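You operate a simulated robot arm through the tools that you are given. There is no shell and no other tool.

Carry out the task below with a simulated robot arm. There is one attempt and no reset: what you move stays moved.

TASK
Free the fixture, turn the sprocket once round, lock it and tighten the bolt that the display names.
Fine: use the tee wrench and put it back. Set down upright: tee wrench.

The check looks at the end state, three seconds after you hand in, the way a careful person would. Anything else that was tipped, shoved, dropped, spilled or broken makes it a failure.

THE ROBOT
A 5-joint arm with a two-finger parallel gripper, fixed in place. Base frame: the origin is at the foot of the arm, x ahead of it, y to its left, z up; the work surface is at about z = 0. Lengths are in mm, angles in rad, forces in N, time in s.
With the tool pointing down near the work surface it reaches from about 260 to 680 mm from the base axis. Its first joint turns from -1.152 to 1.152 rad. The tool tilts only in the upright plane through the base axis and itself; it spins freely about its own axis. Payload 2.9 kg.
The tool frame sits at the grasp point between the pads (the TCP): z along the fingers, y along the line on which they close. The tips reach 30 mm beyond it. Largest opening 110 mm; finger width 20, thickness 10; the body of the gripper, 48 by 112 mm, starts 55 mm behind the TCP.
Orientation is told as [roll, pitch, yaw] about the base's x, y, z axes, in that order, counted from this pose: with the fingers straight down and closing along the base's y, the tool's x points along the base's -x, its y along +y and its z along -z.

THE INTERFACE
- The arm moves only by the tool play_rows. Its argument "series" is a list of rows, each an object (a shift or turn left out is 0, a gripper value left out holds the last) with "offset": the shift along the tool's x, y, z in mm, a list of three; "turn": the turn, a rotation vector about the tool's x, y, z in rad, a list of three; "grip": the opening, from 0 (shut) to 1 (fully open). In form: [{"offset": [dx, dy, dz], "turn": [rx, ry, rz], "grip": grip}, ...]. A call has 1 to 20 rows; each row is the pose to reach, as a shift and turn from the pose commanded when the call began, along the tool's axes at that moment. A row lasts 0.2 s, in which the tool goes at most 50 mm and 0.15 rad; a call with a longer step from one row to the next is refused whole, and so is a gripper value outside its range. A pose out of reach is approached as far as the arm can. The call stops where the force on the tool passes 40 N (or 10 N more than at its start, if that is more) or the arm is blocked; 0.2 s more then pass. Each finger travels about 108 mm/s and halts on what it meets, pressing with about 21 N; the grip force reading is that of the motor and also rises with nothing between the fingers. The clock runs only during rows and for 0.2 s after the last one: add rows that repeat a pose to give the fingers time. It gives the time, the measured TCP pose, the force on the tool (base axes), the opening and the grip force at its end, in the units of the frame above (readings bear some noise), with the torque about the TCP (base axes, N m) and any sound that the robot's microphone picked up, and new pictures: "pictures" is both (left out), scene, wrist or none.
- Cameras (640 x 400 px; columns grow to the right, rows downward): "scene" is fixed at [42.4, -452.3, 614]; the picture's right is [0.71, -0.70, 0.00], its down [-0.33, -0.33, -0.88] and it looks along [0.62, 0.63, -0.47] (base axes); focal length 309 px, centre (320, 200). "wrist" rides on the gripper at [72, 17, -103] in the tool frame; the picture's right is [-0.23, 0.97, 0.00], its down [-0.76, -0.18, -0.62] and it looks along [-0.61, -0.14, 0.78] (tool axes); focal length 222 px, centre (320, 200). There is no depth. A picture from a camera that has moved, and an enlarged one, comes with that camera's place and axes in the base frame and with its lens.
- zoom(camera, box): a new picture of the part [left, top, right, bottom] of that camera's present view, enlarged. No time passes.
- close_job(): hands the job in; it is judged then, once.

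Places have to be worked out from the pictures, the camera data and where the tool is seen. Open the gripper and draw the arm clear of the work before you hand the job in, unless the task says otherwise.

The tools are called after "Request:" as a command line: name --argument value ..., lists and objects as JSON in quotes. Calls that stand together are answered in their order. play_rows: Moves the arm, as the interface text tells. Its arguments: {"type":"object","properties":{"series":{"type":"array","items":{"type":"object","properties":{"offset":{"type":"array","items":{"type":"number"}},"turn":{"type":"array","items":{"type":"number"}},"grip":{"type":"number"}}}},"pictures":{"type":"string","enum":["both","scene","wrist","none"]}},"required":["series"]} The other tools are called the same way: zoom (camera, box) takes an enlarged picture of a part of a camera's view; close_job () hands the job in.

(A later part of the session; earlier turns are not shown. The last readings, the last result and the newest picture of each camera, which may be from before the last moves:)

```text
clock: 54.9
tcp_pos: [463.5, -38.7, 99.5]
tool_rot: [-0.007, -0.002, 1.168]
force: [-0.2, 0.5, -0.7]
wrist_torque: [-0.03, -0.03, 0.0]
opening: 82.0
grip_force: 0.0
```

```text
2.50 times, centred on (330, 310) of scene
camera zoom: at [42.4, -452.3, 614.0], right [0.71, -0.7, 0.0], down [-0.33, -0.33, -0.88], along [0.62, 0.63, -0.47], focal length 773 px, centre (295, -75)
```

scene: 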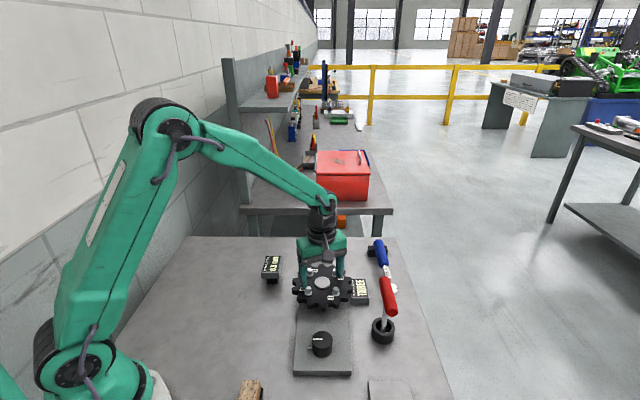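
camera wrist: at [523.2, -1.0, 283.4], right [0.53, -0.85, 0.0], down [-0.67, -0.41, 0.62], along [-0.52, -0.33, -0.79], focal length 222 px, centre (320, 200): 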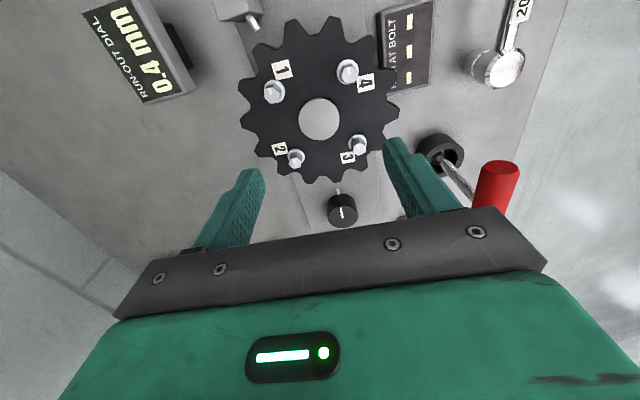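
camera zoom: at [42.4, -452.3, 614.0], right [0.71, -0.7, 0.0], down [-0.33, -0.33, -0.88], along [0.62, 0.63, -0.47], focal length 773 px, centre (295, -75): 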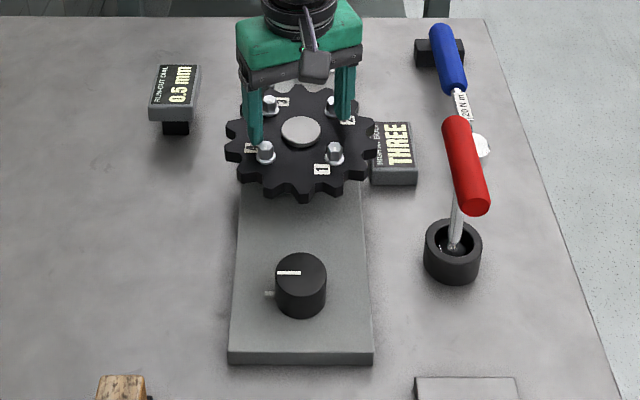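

The display now reads "HIGH AT BOLT: THREE", and the sprocket is within about 2° of its starting position. I'll nudge the last bit (0.035 rad), back the fingers off the bolts, and rise.

Request:
play_rows --series '[{"turn": [0, 0, -0.035]}, {"turn": [0, 0, -0.035]}, {"turn": [0, 0, 0.1]}, {"turn": [0, 0, 0.22]}, {"turn": [0, 0, 0.35]}, {"offset": [0, 0, -20], "turn": [0, 0, 0.35]}, {"offset": [0, 0, -50], "turn": [0, 0, 0.35]}, {"offset": [0, 0, -80], "turn": [0, 0, 0.35]}, {"offset": [0, 0, -80], "turn": [0, 0, 0.35]}]'

Request:
zoom --camera "scene" --box '[280, 240, 370, 320]'

Request:
zoom --camera "scene" --box '[300, 320, 350, 360]'

Request:
zoom --camera "wrist" --box '[200, 20, 440, 220]'

```text
clock: 56.9
tcp_pos: [460.4, -38.6, 180.2]
tool_rot: [-0.006, -0.004, 0.818]
force: [0.5, 0.9, 0.5]
wrist_torque: [0.05, -0.01, 0.02]
opening: 81.8
grip_force: 0.1
camera wrist: at [397.6, -78.9, 283.5], right [-0.55, 0.83, 0.0], down [0.65, 0.43, 0.63], along [0.52, 0.34, -0.78], focal length 222 px, centre (320, 200)
```

scene: 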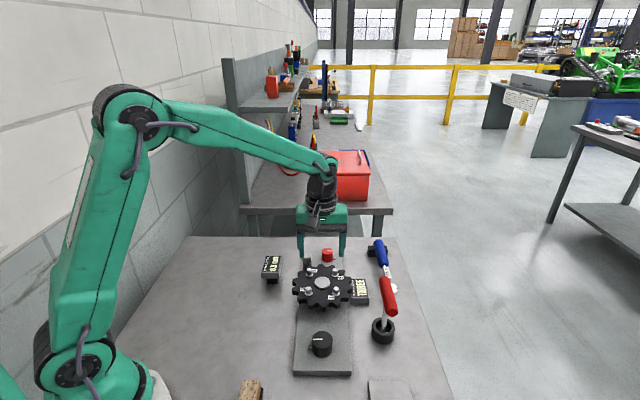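
wrist: 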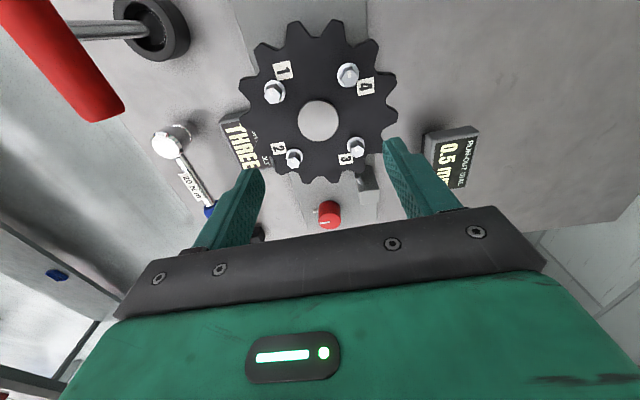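

```text
5.00 times, centred on (325, 280) of scene
camera zoom: at [42.4, -452.3, 614.0], right [0.71, -0.7, 0.0], down [-0.33, -0.33, -0.88], along [0.62, 0.63, -0.47], focal length 1546 px, centre (295, -200)
```

zoom: 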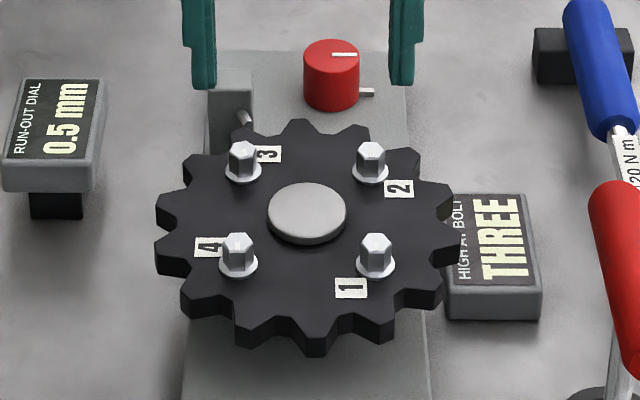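

```text
10.00 times, centred on (325, 340) of scene
camera zoom: at [42.4, -452.3, 614.0], right [0.71, -0.7, 0.0], down [-0.33, -0.33, -0.88], along [0.62, 0.63, -0.47], focal length 3092 px, centre (270, -1200)
```

zoom: 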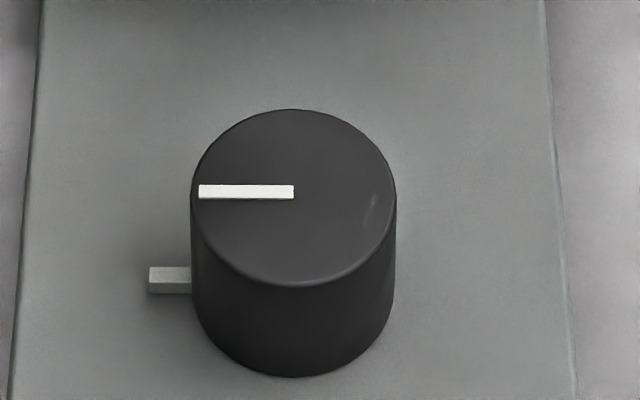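

```text
2.00 times, centred on (320, 120) of wrist
camera zoom: at [397.6, -78.9, 283.5], right [-0.55, 0.83, 0.0], down [0.65, 0.43, 0.63], along [0.52, 0.34, -0.78], focal length 444 px, centre (320, 360)
```

zoom: 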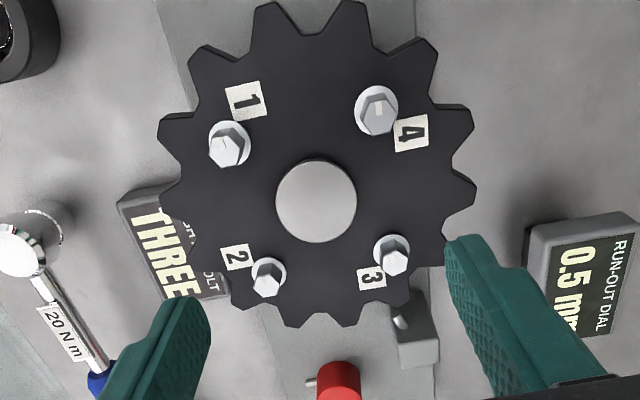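

The sprocket is back exactly where it started, and bolt 3 is the one to tighten. Now I'll go back to the red knob to lock it by turning it a quarter turn counter-clockwise.

Request:
play_rows --series '[{"offset": [-26, -3.5, 0], "turn": [0, 0, 0.14], "grip": 0.745}, {"offset": [-52, -7, 0], "turn": [0, 0, 0.28], "grip": 0.745}, {"offset": [-78, -10.5, 0], "turn": [0, 0, 0.42], "grip": 0.745}, {"offset": [-104, -14, 0], "turn": [0, 0, 0.56], "grip": 0.745}, {"offset": [-130, -17.5, 0], "turn": [0, 0, 0.7], "grip": 0.745}, {"offset": [-155.4, -21, 0], "turn": [0, 0, 0.84], "grip": 0.745}, {"offset": [-155.4, -21, 30], "turn": [0, 0, 0.9], "grip": 0.745}, {"offset": [-155.4, -21, 30], "turn": [0, 0, 0.9], "grip": 0.745}]' --pictures "wrist"

Request:
zoom --camera "wrist" --box '[240, 60, 400, 180]'

```text
clock: 58.7
tcp_pos: [583.9, 60.1, 152.4]
tool_rot: [0.002, -0.007, -0.085]
force: [0.1, -0.2, -0.2]
wrist_torque: [-0.01, -0.01, -0.01]
opening: 82.1
grip_force: 0.2
camera wrist: at [511.7, 83.9, 254.8], right [0.31, 0.95, 0.0], down [0.74, -0.24, 0.63], along [0.6, -0.19, -0.78], focal length 222 px, centre (320, 200)
```

wrist: 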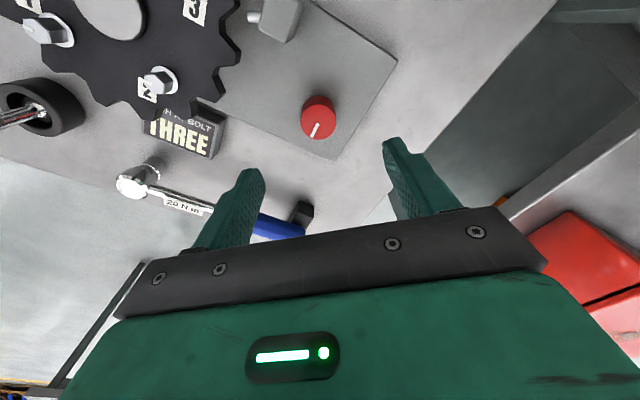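

```text
3.33 times, centred on (320, 120) of wrist
camera zoom: at [511.7, 83.9, 254.8], right [0.31, 0.95, 0.0], down [0.74, -0.24, 0.63], along [0.6, -0.19, -0.78], focal length 740 px, centre (320, 467)
```

zoom: 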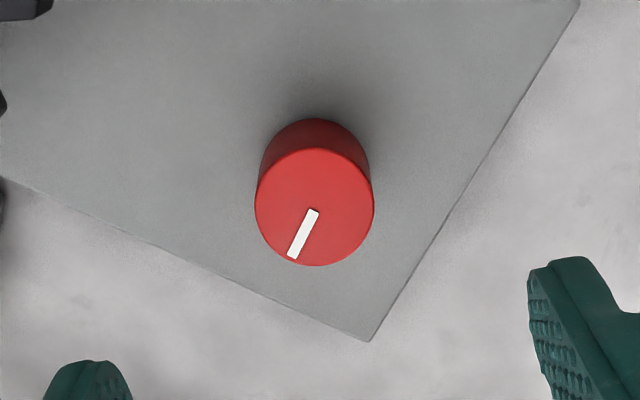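

The red knob is centred at (582.3, 60.4). I'll descend and grip it.

Request:
play_rows --series '[{"offset": [1.2, 0.3, 35], "grip": 0.745}, {"offset": [1.2, 0.3, 70], "grip": 0.65}, {"offset": [1.2, 0.3, 98], "grip": 0.55}, {"offset": [1.2, 0.3, 98], "grip": 0.4}, {"offset": [1.2, 0.3, 98], "grip": 0.2}, {"offset": [1.2, 0.3, 98], "grip": 0.2}, {"offset": [1.2, 0.3, 98], "grip": 0.2}]' --pictures "wrist"

```text
clock: 60.3
tcp_pos: [583.5, 58.6, 53.1]
tool_rot: [0.001, -0.006, -0.085]
force: [2.1, -20.6, -3.3]
wrist_torque: [-1.16, -0.33, 0.0]
opening: 33.4
grip_force: 44.9
camera wrist: at [510.9, 83.1, 156.2], right [0.31, 0.95, 0.0], down [0.74, -0.24, 0.63], along [0.6, -0.19, -0.78], focal length 222 px, centre (320, 200)
```

wrist: 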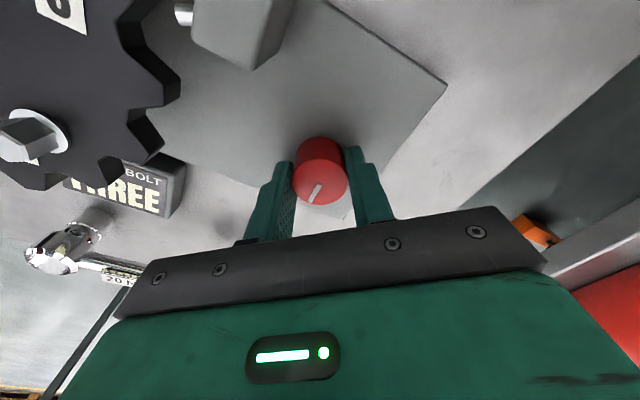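

There is 20 N of sideways load, so I'll shift 1.5 mm and turn counter-clockwise in steps.

Request:
play_rows --series '[{"offset": [0, -1.5, 0]}, {"offset": [0, -1.5, 0], "turn": [0, 0, -0.1]}, {"offset": [0, -1.5, 0], "turn": [0, 0, -0.2]}, {"offset": [0, -1.5, 0], "turn": [0, 0, -0.3]}, {"offset": [0, -1.5, 0], "turn": [0, 0, -0.4]}, {"offset": [0, -1.5, 0], "turn": [0, 0, -0.5]}, {"offset": [0, -1.5, 0], "turn": [0, 0, -0.5]}]' --pictures "none"

Request:
zoom --camera "wrist" --box '[270, 120, 370, 220]'

```text
clock: 61.9
tcp_pos: [583.6, 59.4, 53.4]
tool_rot: [-0.003, -0.011, 0.419]
force: [22.3, -1.4, -19.9]
wrist_torque: [0.62, -0.05, 0.02]
opening: 33.1
grip_force: 44.6
```

```text
4.00 times, centred on (320, 170) of wrist
camera zoom: at [508.0, 45.8, 156.0], right [-0.19, 0.98, 0.0], down [0.76, 0.15, 0.63], along [0.62, 0.12, -0.78], focal length 888 px, centre (320, 320)
```

zoom: 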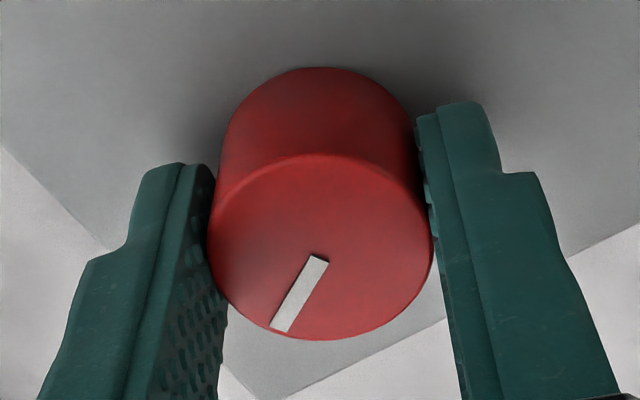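

The mark is keeping its place in the gripper, so the knob is turning. I'll ease the load by moving 1.5 mm toward +x and 1 mm down, and continue.

Request:
play_rows --series '[{"offset": [-1.4, -0.6, 1]}, {"offset": [-1.4, -0.6, 1], "turn": [0, 0, -0.1]}, {"offset": [-1.4, -0.6, 1], "turn": [0, 0, -0.2]}, {"offset": [-1.4, -0.6, 1], "turn": [0, 0, -0.3]}, {"offset": [-1.4, -0.6, 1], "turn": [0, 0, -0.4]}, {"offset": [-1.4, -0.6, 1], "turn": [0, 0, -0.5]}, {"offset": [-1.4, -0.6, 1], "turn": [0, 0, -0.5]}]' --pictures "none"

Request:
zoom --camera "wrist" --box '[270, 120, 370, 220]'

```text
clock: 63.5
tcp_pos: [584.3, 60.4, 53.0]
tool_rot: [-0.004, -0.002, 0.921]
force: [-17.9, 7.2, 15.6]
wrist_torque: [0.44, 1.05, -0.01]
opening: 33.4
grip_force: 45.3
```

```text
4.00 times, centred on (320, 170) of wrist
camera zoom: at [524.5, 12.5, 156.6], right [-0.64, 0.77, 0.0], down [0.6, 0.5, 0.63], along [0.48, 0.4, -0.78], focal length 888 px, centre (320, 320)
```

zoom: 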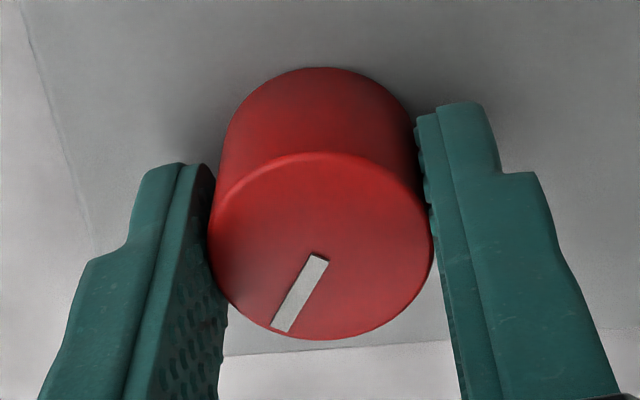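

About 1.0 rad done with no slip. I'll ease 1 mm along the closing line and finish the quarter turn to its stop.

Request:
play_rows --series '[{"offset": [0, 1, -0.5]}, {"offset": [0, 1, -0.5], "turn": [0, 0, -0.1]}, {"offset": [0, 1, -0.5], "turn": [0, 0, -0.2]}, {"offset": [0, 1, -0.5], "turn": [0, 0, -0.3]}, {"offset": [0, 1, -0.5], "turn": [0, 0, -0.4]}, {"offset": [0, 1, -0.5], "turn": [0, 0, -0.5]}, {"offset": [0, 1, -0.5], "turn": [0, 0, -0.6]}, {"offset": [0, 1, -0.5], "turn": [0, 0, -0.65]}, {"offset": [0, 1, -0.5], "turn": [0, 0, -0.65]}]' --pictures "none"

Request:
zoom --camera "wrist" --box '[270, 120, 370, 220]'

Request:
zoom --camera "scene" --box '[295, 240, 345, 275]'

```text
clock: 65.5
tcp_pos: [582.3, 59.6, 52.7]
tool_rot: [-0.005, 0.0, 1.566]
force: [-14.0, 3.7, 10.3]
wrist_torque: [0.38, 0.86, -0.67]
opening: 33.8
grip_force: 45.0
```

```text
4.00 times, centred on (320, 170) of wrist
camera zoom: at [564.5, -12.3, 156.4], right [-0.97, 0.23, -0.01], down [0.18, 0.76, 0.62], along [0.15, 0.61, -0.78], focal length 888 px, centre (320, 320)
```

zoom: 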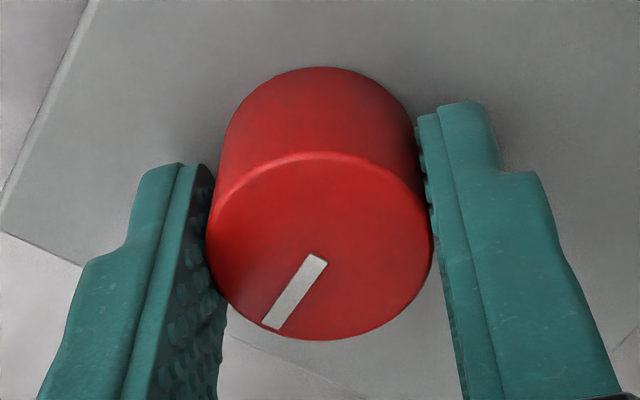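

```text
11.43 times, centred on (320, 258) of scene
camera zoom: at [42.3, -452.3, 614.0], right [0.71, -0.7, 0.0], down [-0.33, -0.33, -0.88], along [0.62, 0.63, -0.47], focal length 3534 px, centre (320, -457)
```

zoom: 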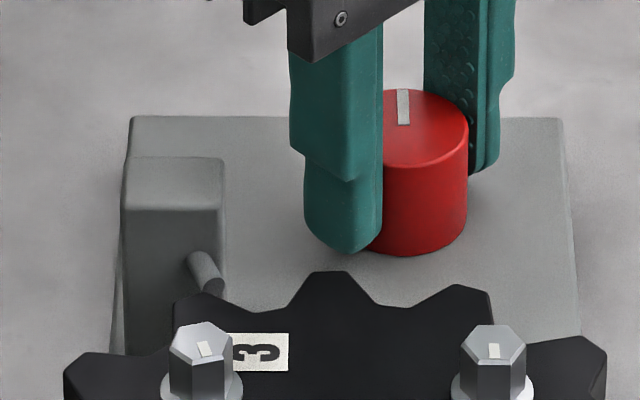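

The torque rose at the stop and the mark points away again, so the lock is back in its original position. I'll release, rise and confirm, then head for the tee wrench.

Request:
play_rows --series '[{"grip": 0.5}, {"grip": 0.6}, {"offset": [0, 0, -40], "grip": 0.6}, {"offset": [0, 0, -90], "grip": 0.6}, {"offset": [0, 0, -140], "turn": [0, 0, 0.1], "grip": 0.6}, {"offset": [0, 0, -170], "turn": [0, 0, 0.25], "grip": 0.6}, {"offset": [0, 0, -170], "turn": [0, 0, 0.4], "grip": 0.6}, {"offset": [0, 0, -170], "turn": [0, 0, 0.55], "grip": 0.6}, {"offset": [0, 0, -170], "turn": [0, 0, 0.7], "grip": 0.6}, {"offset": [0, 0, -170], "turn": [0, 0, 0.78], "grip": 0.6}, {"offset": [0, 0, -170], "turn": [0, 0, 0.78], "grip": 0.6}]'

Request:
zoom --camera "scene" --box '[280, 240, 370, 320]'

Request:
zoom --camera "scene" --box '[355, 230, 415, 350]'

```text
clock: 67.9
tcp_pos: [582.3, 60.8, 223.2]
tool_rot: [-0.005, -0.007, 0.785]
force: [-0.2, -0.4, 0.2]
wrist_torque: [0.0, 0.01, -0.03]
opening: 66.0
grip_force: 0.0
camera wrist: at [516.8, 20.9, 326.0], right [-0.53, 0.85, 0.0], down [0.66, 0.41, 0.63], along [0.54, 0.33, -0.78], focal length 222 px, centre (320, 200)
```

scene: 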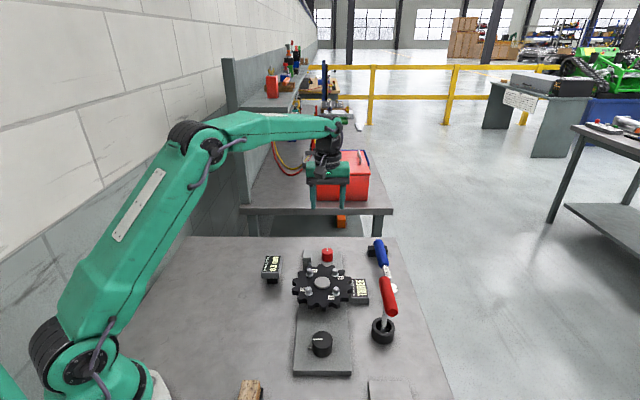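
wrist: 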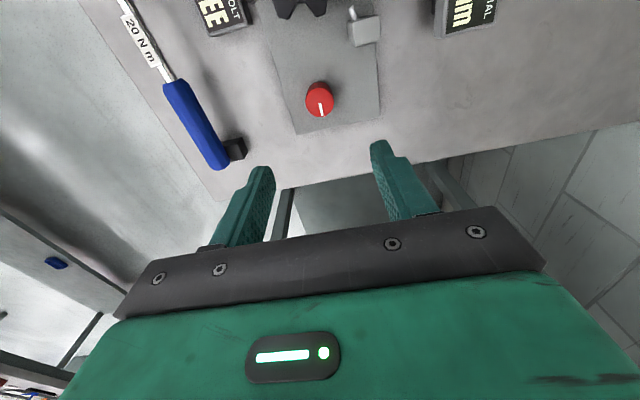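

```text
5.00 times, centred on (325, 280) of scene
camera zoom: at [42.4, -452.3, 614.0], right [0.71, -0.7, 0.0], down [-0.33, -0.33, -0.88], along [0.62, 0.63, -0.47], focal length 1546 px, centre (295, -200)
```

zoom: 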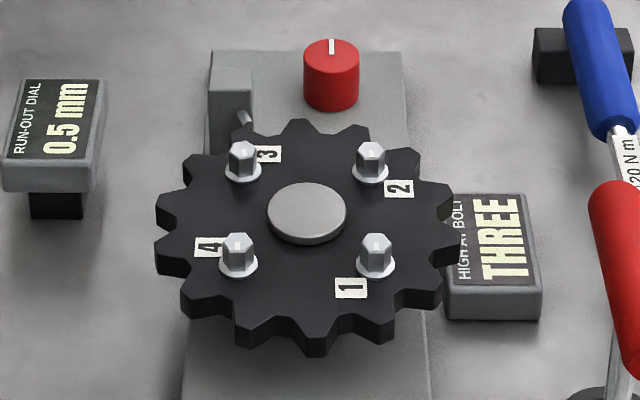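

```text
3.33 times, centred on (385, 290) of scene
camera zoom: at [42.4, -452.3, 614.0], right [0.71, -0.7, 0.0], down [-0.33, -0.33, -0.88], along [0.62, 0.63, -0.47], focal length 1031 px, centre (103, -100)
```

zoom: 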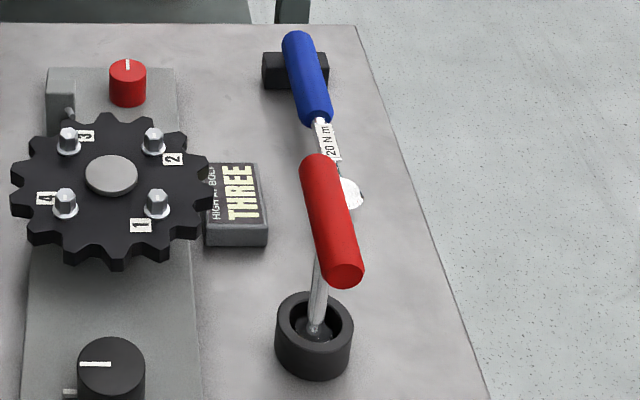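

The lock is confirmed. I'll move high over the tee wrench at about (488, -210), with the fingers set to close across its handle.

Request:
play_rows --series '[{"offset": [37, -18, -37]}, {"offset": [74, -36, -37]}, {"offset": [111, -54, -37]}, {"offset": [148, -72, -37]}, {"offset": [185, -90, -37]}, {"offset": [222, -107, -37]}, {"offset": [258.8, -124.4, -37]}, {"offset": [258.8, -124.4, -37]}]'

Request:
zoom --camera "wrist" --box '[220, 40, 420, 240]'

```text
refused: row 1 steps farther than a row can; nothing moved
```

```text
2.00 times, centred on (320, 140) of wrist
camera zoom: at [516.8, 20.9, 326.0], right [-0.53, 0.85, 0.0], down [0.66, 0.41, 0.63], along [0.54, 0.33, -0.78], focal length 444 px, centre (320, 320)
```

zoom: 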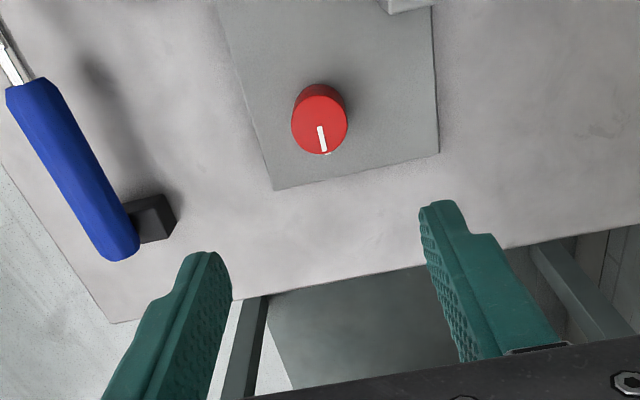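

The first step was too long, so the call was refused. I'll make the same move with smaller steps.

Request:
play_rows --series '[{"offset": [30, -14, -20]}, {"offset": [68, -32, -37]}, {"offset": [106, -51, -37]}, {"offset": [144, -69, -37]}, {"offset": [182, -87, -37]}, {"offset": [220, -106, -37]}, {"offset": [258.8, -124.4, -37]}, {"offset": [258.8, -124.4, -37]}]'

Request:
zoom --camera "wrist" --box '[220, 20, 420, 200]'

```text
clock: 69.7
tcp_pos: [487.4, -211.7, 258.6]
tool_rot: [-0.007, -0.005, 0.788]
force: [-0.3, 0.3, 0.3]
wrist_torque: [-0.01, -0.02, 0.0]
opening: 66.2
grip_force: 0.0
camera wrist: at [422.3, -250.9, 362.7], right [-0.53, 0.85, -0.01], down [0.66, 0.42, 0.63], along [0.53, 0.33, -0.78], focal length 222 px, centre (320, 200)
```

scene: 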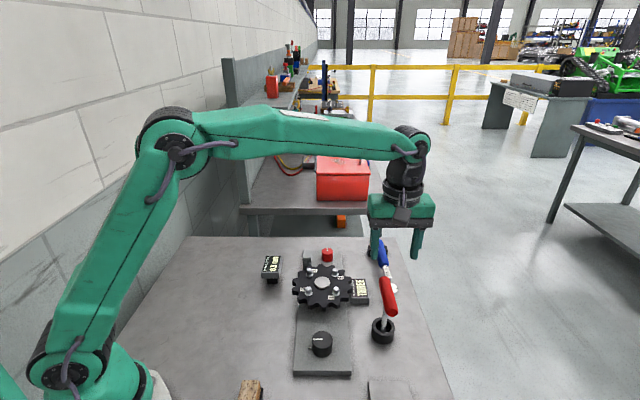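
wrist: 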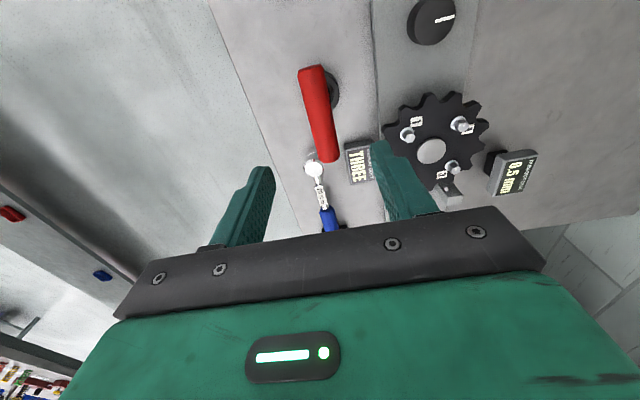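

```text
2.22 times, centred on (320, 110) of wrist
camera zoom: at [422.3, -250.9, 362.7], right [-0.53, 0.85, -0.01], down [0.66, 0.42, 0.63], along [0.53, 0.33, -0.78], focal length 494 px, centre (320, 400)
```

zoom: 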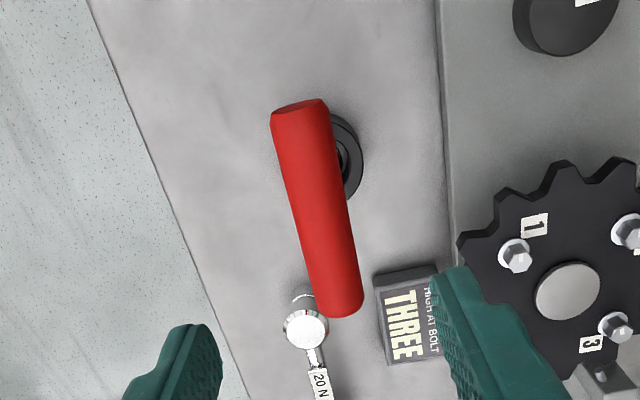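

The handle's axis runs at about 45°, centred near (488, -209.5) at z of about 125. I'll lower until the tips are just above the handle and look again before straddling it.

Request:
play_rows --series '[{"offset": [-1.8, 0.9, 30]}, {"offset": [-1.8, 0.9, 60]}, {"offset": [-1.8, 0.9, 85]}, {"offset": [-1.8, 0.9, 85]}]'

Request:
zoom --camera "wrist" --box '[220, 40, 420, 240]'

Request:
zoom --camera "scene" --box '[350, 200, 450, 350]'

```text
clock: 70.7
tcp_pos: [489.9, -209.3, 173.3]
tool_rot: [-0.008, -0.003, 0.786]
force: [-0.1, 0.0, -0.4]
wrist_torque: [-0.01, 0.0, 0.0]
opening: 65.8
grip_force: 0.1
camera wrist: at [423.9, -249.0, 277.6], right [-0.53, 0.85, -0.01], down [0.66, 0.42, 0.63], along [0.53, 0.33, -0.78], focal length 222 px, centre (320, 200)
```

scene: 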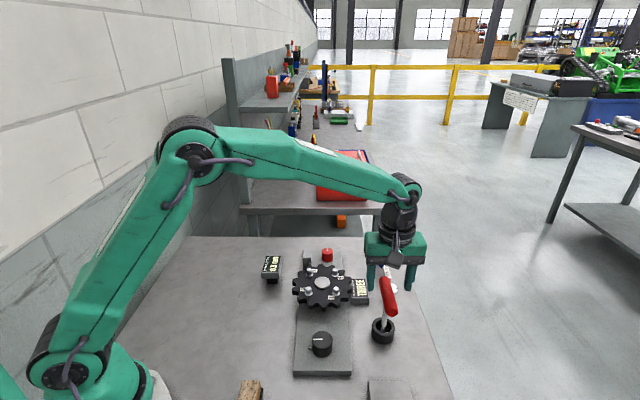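
wrist: 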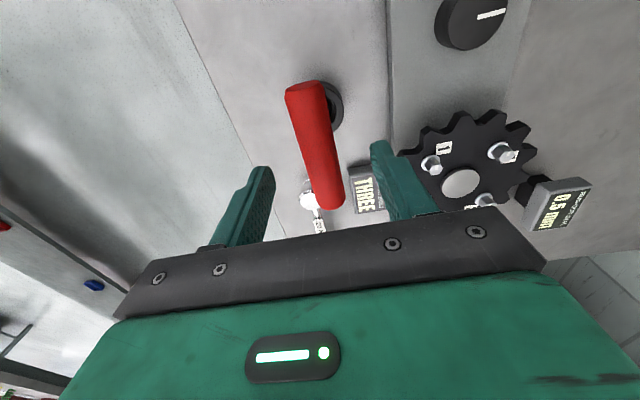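

```text
2.00 times, centred on (320, 140) of wrist
camera zoom: at [423.9, -249.0, 277.6], right [-0.53, 0.85, -0.01], down [0.66, 0.42, 0.63], along [0.53, 0.33, -0.78], focal length 444 px, centre (320, 320)
```

zoom: 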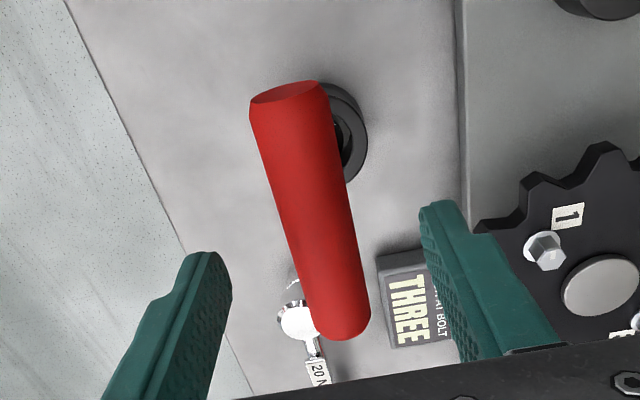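

```text
2.67 times, centred on (400, 275) of scene
camera zoom: at [42.4, -452.3, 614.0], right [0.71, -0.7, 0.0], down [-0.33, -0.33, -0.88], along [0.62, 0.63, -0.47], focal length 825 px, centre (107, 0)
```

zoom: 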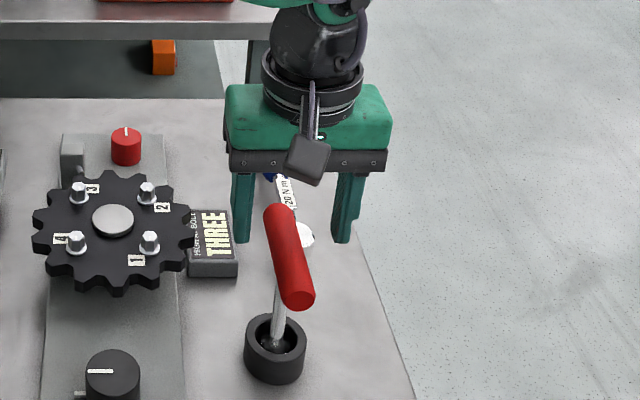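

In the tool frame the handle centre sits about 4 mm along -x and 2 mm along -y, skewed about 0.03 rad. I'll correct for that, descend to the handle's axis height, and close.

Request:
play_rows --series '[{"offset": [-4, -2, 15], "turn": [0, 0, 0.03], "grip": 0.6}, {"offset": [-4, -2, 30], "turn": [0, 0, 0.03], "grip": 0.6}, {"offset": [-4, -2, 44], "turn": [0, 0, 0.03], "grip": 0.6}, {"offset": [-4, -2, 48], "turn": [0, 0, 0.03], "grip": 0.6}, {"offset": [-4, -2, 48], "turn": [0, 0, 0.03], "grip": 0.35}, {"offset": [-4, -2, 48], "turn": [0, 0, 0.03], "grip": 0.25}]'

Request:
zoom --camera "wrist" --box '[220, 80, 420, 260]'

Request:
zoom --camera "scene" --box '[350, 220, 430, 350]'

```text
clock: 72.1
tcp_pos: [494.6, -207.4, 127.2]
tool_rot: [-0.007, -0.003, 0.758]
force: [-0.3, 0.4, 0.6]
wrist_torque: [0.01, -0.01, 0.02]
opening: 27.4
grip_force: 0.1
camera wrist: at [427.0, -245.0, 229.6], right [-0.5, 0.86, -0.01], down [0.67, 0.4, 0.63], along [0.54, 0.31, -0.78], focal length 222 px, centre (320, 200)
```

scene: 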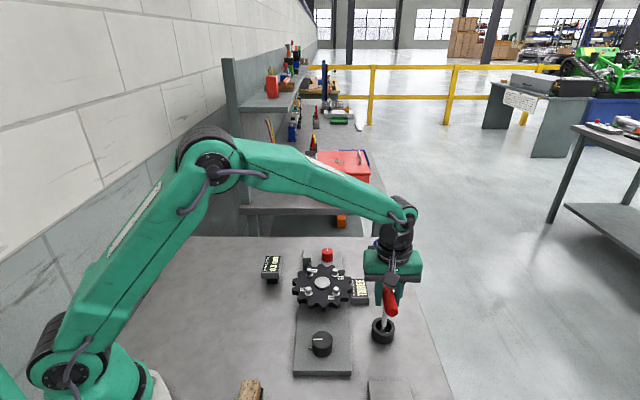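
wrist: 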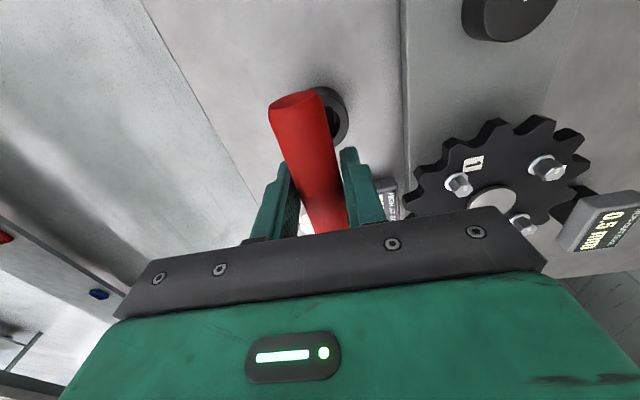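

```text
2.22 times, centred on (320, 170) of wrist
camera zoom: at [427.0, -245.0, 229.6], right [-0.5, 0.86, -0.01], down [0.67, 0.4, 0.63], along [0.54, 0.31, -0.78], focal length 494 px, centre (320, 267)
```

zoom: 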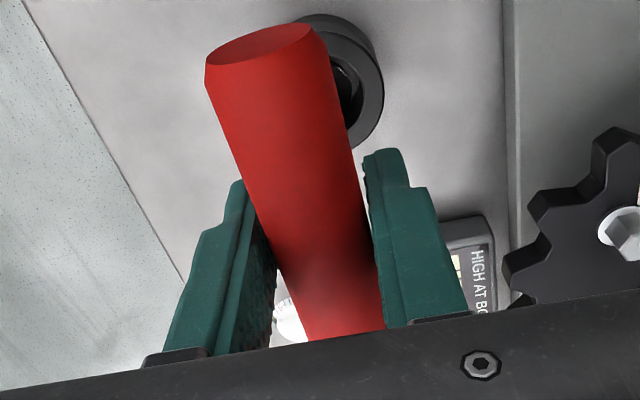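

```text
3.08 times, centred on (390, 285) of scene
camera zoom: at [42.4, -452.3, 614.0], right [0.71, -0.7, 0.0], down [-0.33, -0.33, -0.88], along [0.62, 0.63, -0.47], focal length 952 px, centre (105, -62)
```

zoom: 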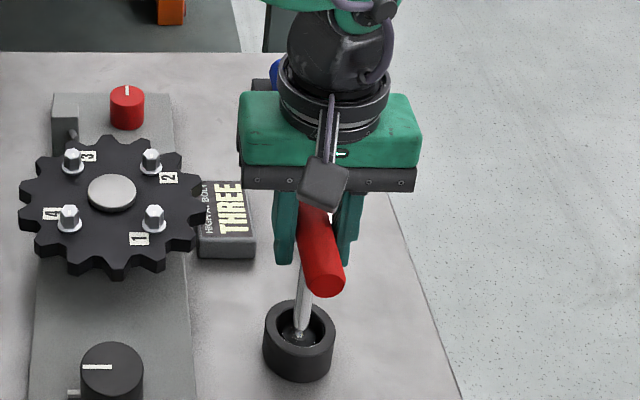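

Request:
zoom --camera "scene" --box '[365, 275, 415, 345]'

Request:
zoom --camera "wrist" --box '[290, 70, 390, 180]'

```text
5.71 times, centred on (390, 310) of scene
camera zoom: at [42.4, -452.3, 614.0], right [0.71, -0.7, 0.0], down [-0.33, -0.33, -0.88], along [0.62, 0.63, -0.47], focal length 1767 px, centre (-80, -429)
```

zoom: 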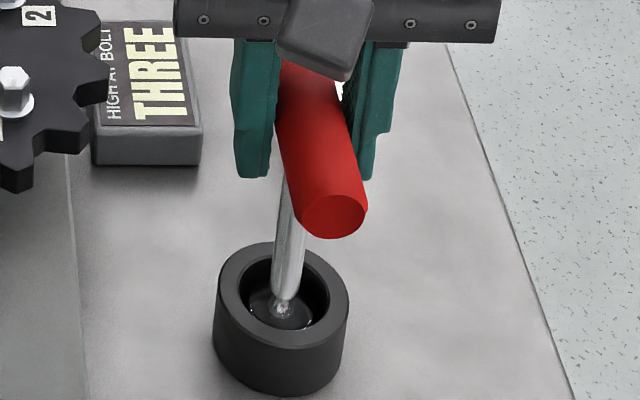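

```text
3.64 times, centred on (340, 125) of wrist
camera zoom: at [427.0, -245.0, 229.6], right [-0.5, 0.86, -0.01], down [0.67, 0.4, 0.63], along [0.54, 0.31, -0.78], focal length 808 px, centre (247, 473)
```

zoom: 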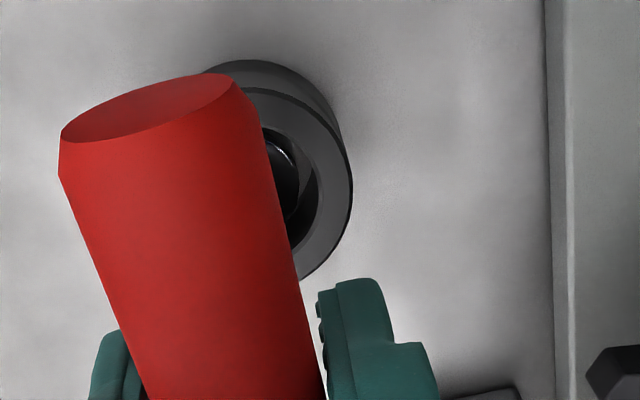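

In the tool frame the handle axis is now within about 1 mm of centre and unskewed. I'll close on it and check the force.

Request:
play_rows --series '[{"offset": [0, -0.8, 0], "grip": 0.2}, {"offset": [0, -0.8, 0], "grip": 0.1}, {"offset": [0, -0.8, 0], "grip": 0.05}, {"offset": [0, -0.8, 0], "grip": 0.05}]'

Request:
zoom --camera "wrist" --box '[220, 80, 420, 260]'

Request:
zoom --camera "scene" --box '[365, 275, 415, 345]'

```text
clock: 73.1
tcp_pos: [493.0, -208.4, 125.4]
tool_rot: [-0.008, -0.004, 0.758]
force: [-0.6, 1.1, 0.1]
wrist_torque: [0.16, 0.01, 0.0]
opening: 25.5
grip_force: 20.9
camera wrist: at [427.5, -245.6, 229.7], right [-0.5, 0.86, -0.01], down [0.67, 0.4, 0.63], along [0.54, 0.31, -0.78], focal length 222 px, centre (320, 200)
```

scene: 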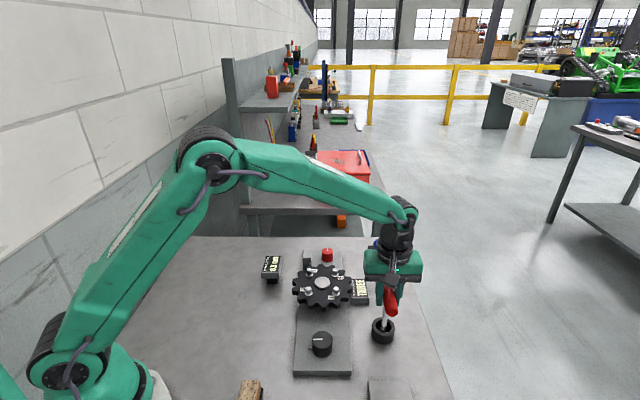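
wrist: 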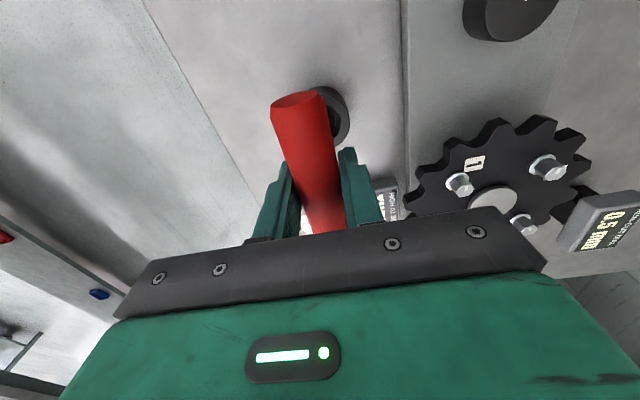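

```text
2.22 times, centred on (320, 170) of wrist
camera zoom: at [427.5, -245.6, 229.7], right [-0.5, 0.86, -0.01], down [0.67, 0.4, 0.63], along [0.54, 0.31, -0.78], focal length 494 px, centre (320, 267)
```

zoom: 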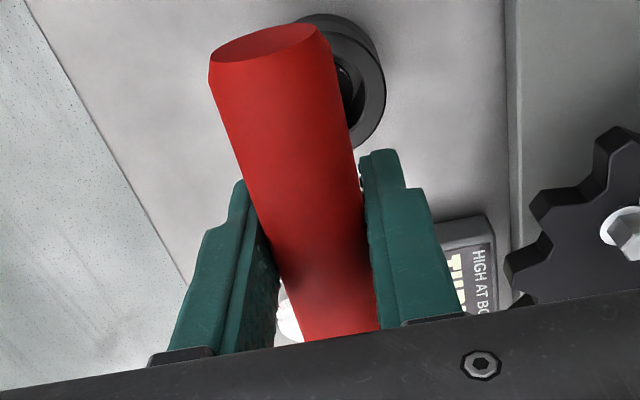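

```text
5.71 times, centred on (390, 310) of scene
camera zoom: at [42.4, -452.3, 614.0], right [0.71, -0.7, 0.0], down [-0.33, -0.33, -0.88], along [0.62, 0.63, -0.47], focal length 1767 px, centre (-80, -429)
```

zoom: 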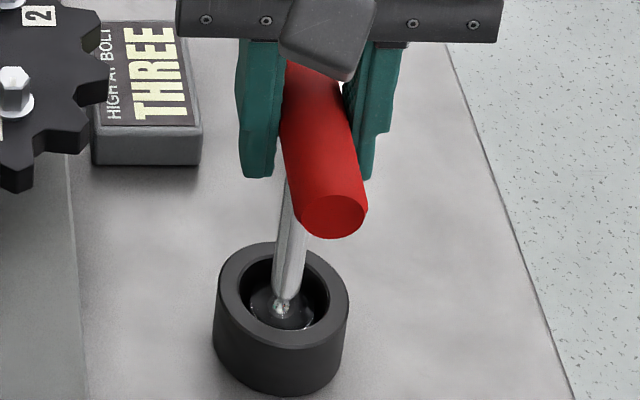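

The handle is held at opening 25.5 with 21 N. The pose for putting it back is about (493, -208, 126) at yaw 0.758. I'll lift it slowly straight up and watch the cup.

Request:
play_rows --series '[{"offset": [0, 0, -10]}, {"offset": [0, 0, -25]}, {"offset": [0, 0, -45]}, {"offset": [0, 0, -70]}, {"offset": [0, 0, -100]}, {"offset": [0, 0, -100]}]'

Request:
zoom --camera "scene" --box '[350, 210, 430, 350]'

Request:
zoom --camera "wrist" --box '[220, 20, 420, 260]'

```text
clock: 74.5
tcp_pos: [493.4, -208.4, 227.4]
tool_rot: [-0.005, -0.002, 0.758]
force: [-0.3, 0.9, -1.7]
wrist_torque: [0.0, -0.04, -0.03]
opening: 25.2
grip_force: 20.6
camera wrist: at [427.9, -246.1, 329.5], right [-0.5, 0.86, -0.01], down [0.67, 0.4, 0.63], along [0.54, 0.31, -0.78], focal length 222 px, centre (320, 200)
```

scene: 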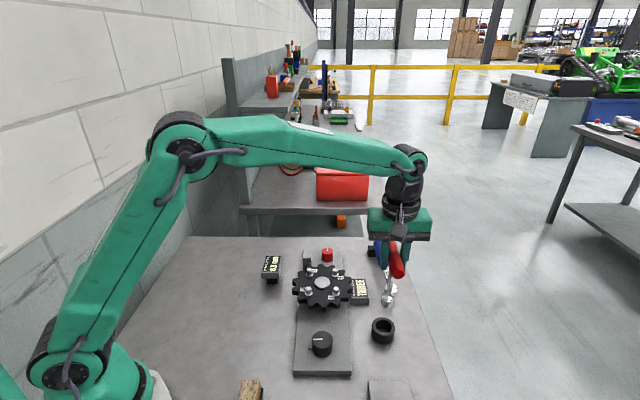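
wrist: 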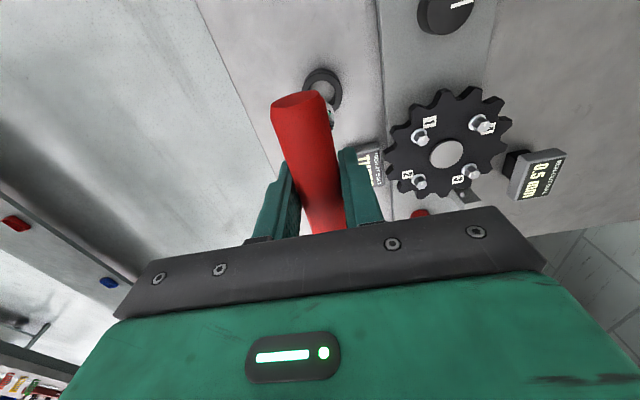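

```text
2.86 times, centred on (390, 280) of scene
camera zoom: at [42.4, -452.3, 614.0], right [0.71, -0.7, 0.0], down [-0.33, -0.33, -0.88], along [0.62, 0.63, -0.47], focal length 884 px, centre (120, -29)
```

zoom: 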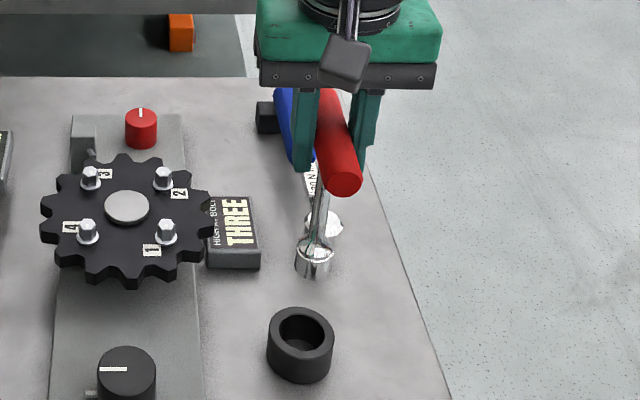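

```text
1.67 times, centred on (320, 140) of wrist
camera zoom: at [427.9, -246.1, 329.5], right [-0.5, 0.86, -0.01], down [0.67, 0.4, 0.63], along [0.54, 0.31, -0.78], focal length 370 px, centre (320, 300)
```

zoom: 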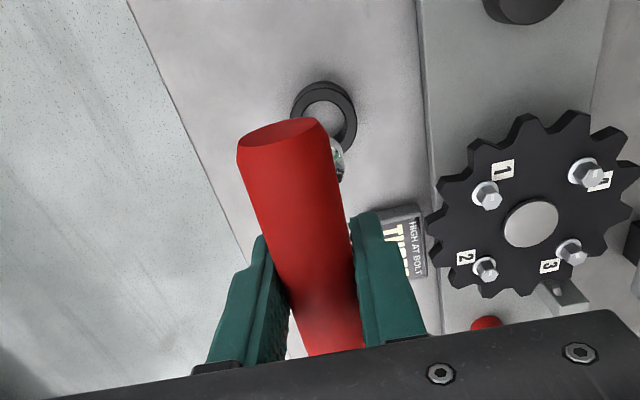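

The wrench is clear of the cup, held upright, with its chrome socket at the bottom. I'll carry it toward bolt 3 and stop short, where the wrist camera can see the bolt beside the handle.

Request:
play_rows --series '[{"offset": [0, 0, -15]}, {"offset": [-16, 26, -15]}, {"offset": [-32, 54, -15]}, {"offset": [-50, 82, -15]}, {"offset": [-66, 108, -15]}, {"offset": [-78, 129, -15]}, {"offset": [-78.2, 129.7, -15]}, {"offset": [-78.2, 129.7, -15]}]'

Request:
zoom --camera "wrist" --box '[300, 60, 460, 180]'

Request:
zoom --camera "scene" --box '[280, 180, 400, 320]'

```text
clock: 76.3
tcp_pos: [460.1, -59.7, 241.1]
tool_rot: [-0.006, -0.005, 0.756]
force: [-0.1, 0.8, -1.2]
wrist_torque: [0.0, -0.03, 0.0]
opening: 25.5
grip_force: 21.2
camera wrist: at [394.3, -97.6, 344.0], right [-0.5, 0.86, 0.0], down [0.67, 0.39, 0.63], along [0.54, 0.31, -0.78], focal length 222 px, centre (320, 200)
```

scene: 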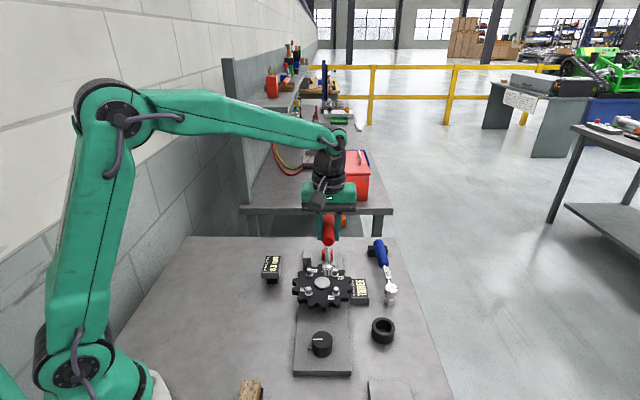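
wrist: 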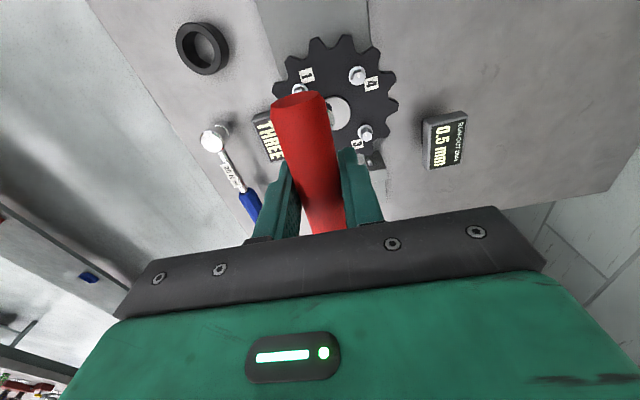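

```text
3.33 times, centred on (380, 120) of wrist
camera zoom: at [394.3, -97.6, 344.0], right [-0.5, 0.86, 0.0], down [0.67, 0.39, 0.63], along [0.54, 0.31, -0.78], focal length 740 px, centre (120, 467)
```

zoom: 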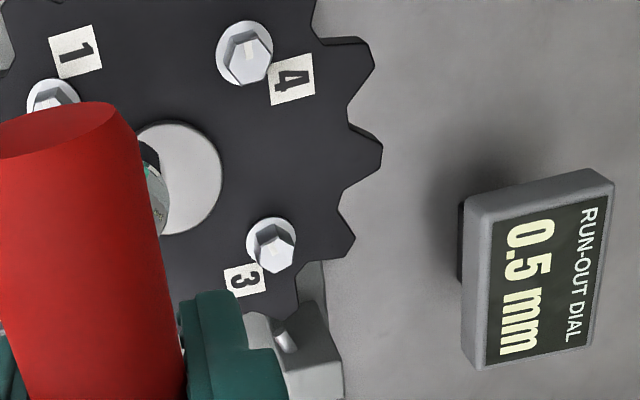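

```text
2.86 times, centred on (340, 250) of scene
camera zoom: at [42.4, -452.2, 614.0], right [0.71, -0.7, 0.0], down [-0.33, -0.33, -0.88], along [0.62, 0.63, -0.47], focal length 884 px, centre (263, 57)
```

zoom: 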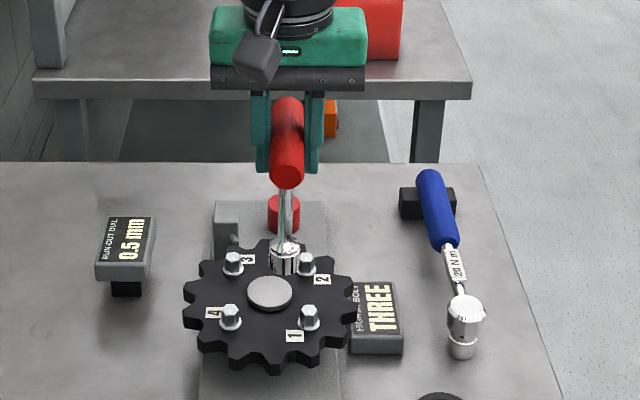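

Bolt 3 lies at (-47, +49) in the tool frame, which matches my base-frame estimate of about (461, 8). I'll spin the wrist 90° here so the scene camera can check that the wrench hangs straight in the other plane; this also gives more clockwise travel for tightening.

Request:
play_rows --series '[{"turn": [0, 0, -0.14]}, {"turn": [0, 0, -0.28]}, {"turn": [0, 0, -0.42]}, {"turn": [0, 0, -0.56]}, {"turn": [0, 0, -0.7]}, {"turn": [0, 0, -0.84]}, {"turn": [0, 0, -0.98]}, {"turn": [0, 0, -1.12]}, {"turn": [0, 0, -1.26]}, {"turn": [0, 0, -1.4]}, {"turn": [0, 0, -1.54]}, {"turn": [0, 0, -1.6]}, {"turn": [0, 0, -1.6]}]'

Request:
zoom --camera "scene" --box '[280, 180, 400, 320]'

Request:
zoom --camera "wrist" --box '[220, 20, 420, 240]'

```text
clock: 79.1
tcp_pos: [458.8, -60.7, 242.2]
tool_rot: [-0.007, 0.005, 2.359]
force: [-0.6, 0.6, -2.5]
wrist_torque: [-0.01, 0.01, 0.0]
opening: 25.3
grip_force: 20.9
camera wrist: at [498.1, -123.5, 345.3], right [-0.85, -0.53, -0.01], down [-0.42, 0.66, 0.62], along [-0.32, 0.53, -0.79], focal length 222 px, centre (320, 200)
```

scene: 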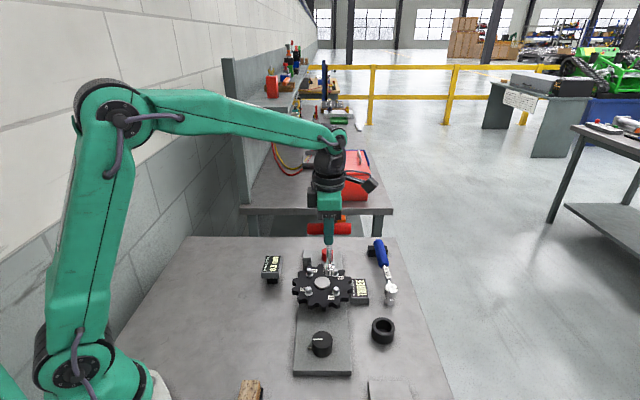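
wrist: 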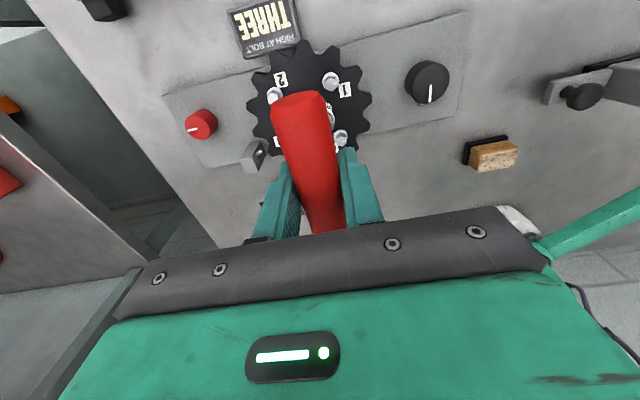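

```text
2.86 times, centred on (340, 250) of scene
camera zoom: at [42.4, -452.3, 614.0], right [0.71, -0.7, 0.0], down [-0.33, -0.33, -0.88], along [0.62, 0.63, -0.47], focal length 884 px, centre (263, 57)
```

zoom: 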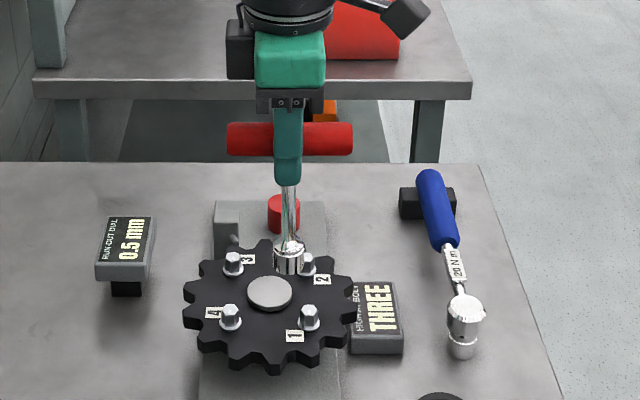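

```text
1.82 times, centred on (320, 130) of wrist
camera zoom: at [498.1, -123.5, 345.3], right [-0.85, -0.53, -0.01], down [-0.42, 0.66, 0.62], along [-0.32, 0.53, -0.79], focal length 404 px, centre (320, 327)
```

zoom: 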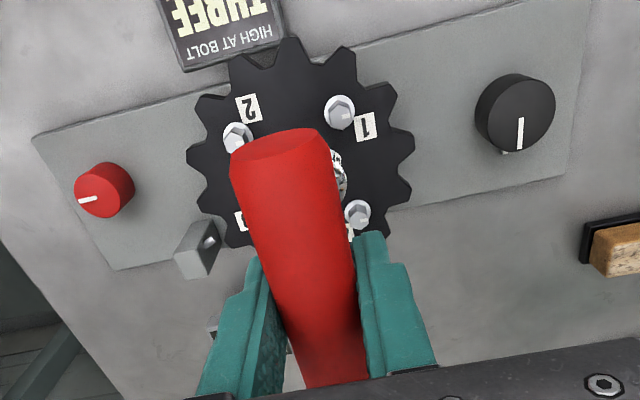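

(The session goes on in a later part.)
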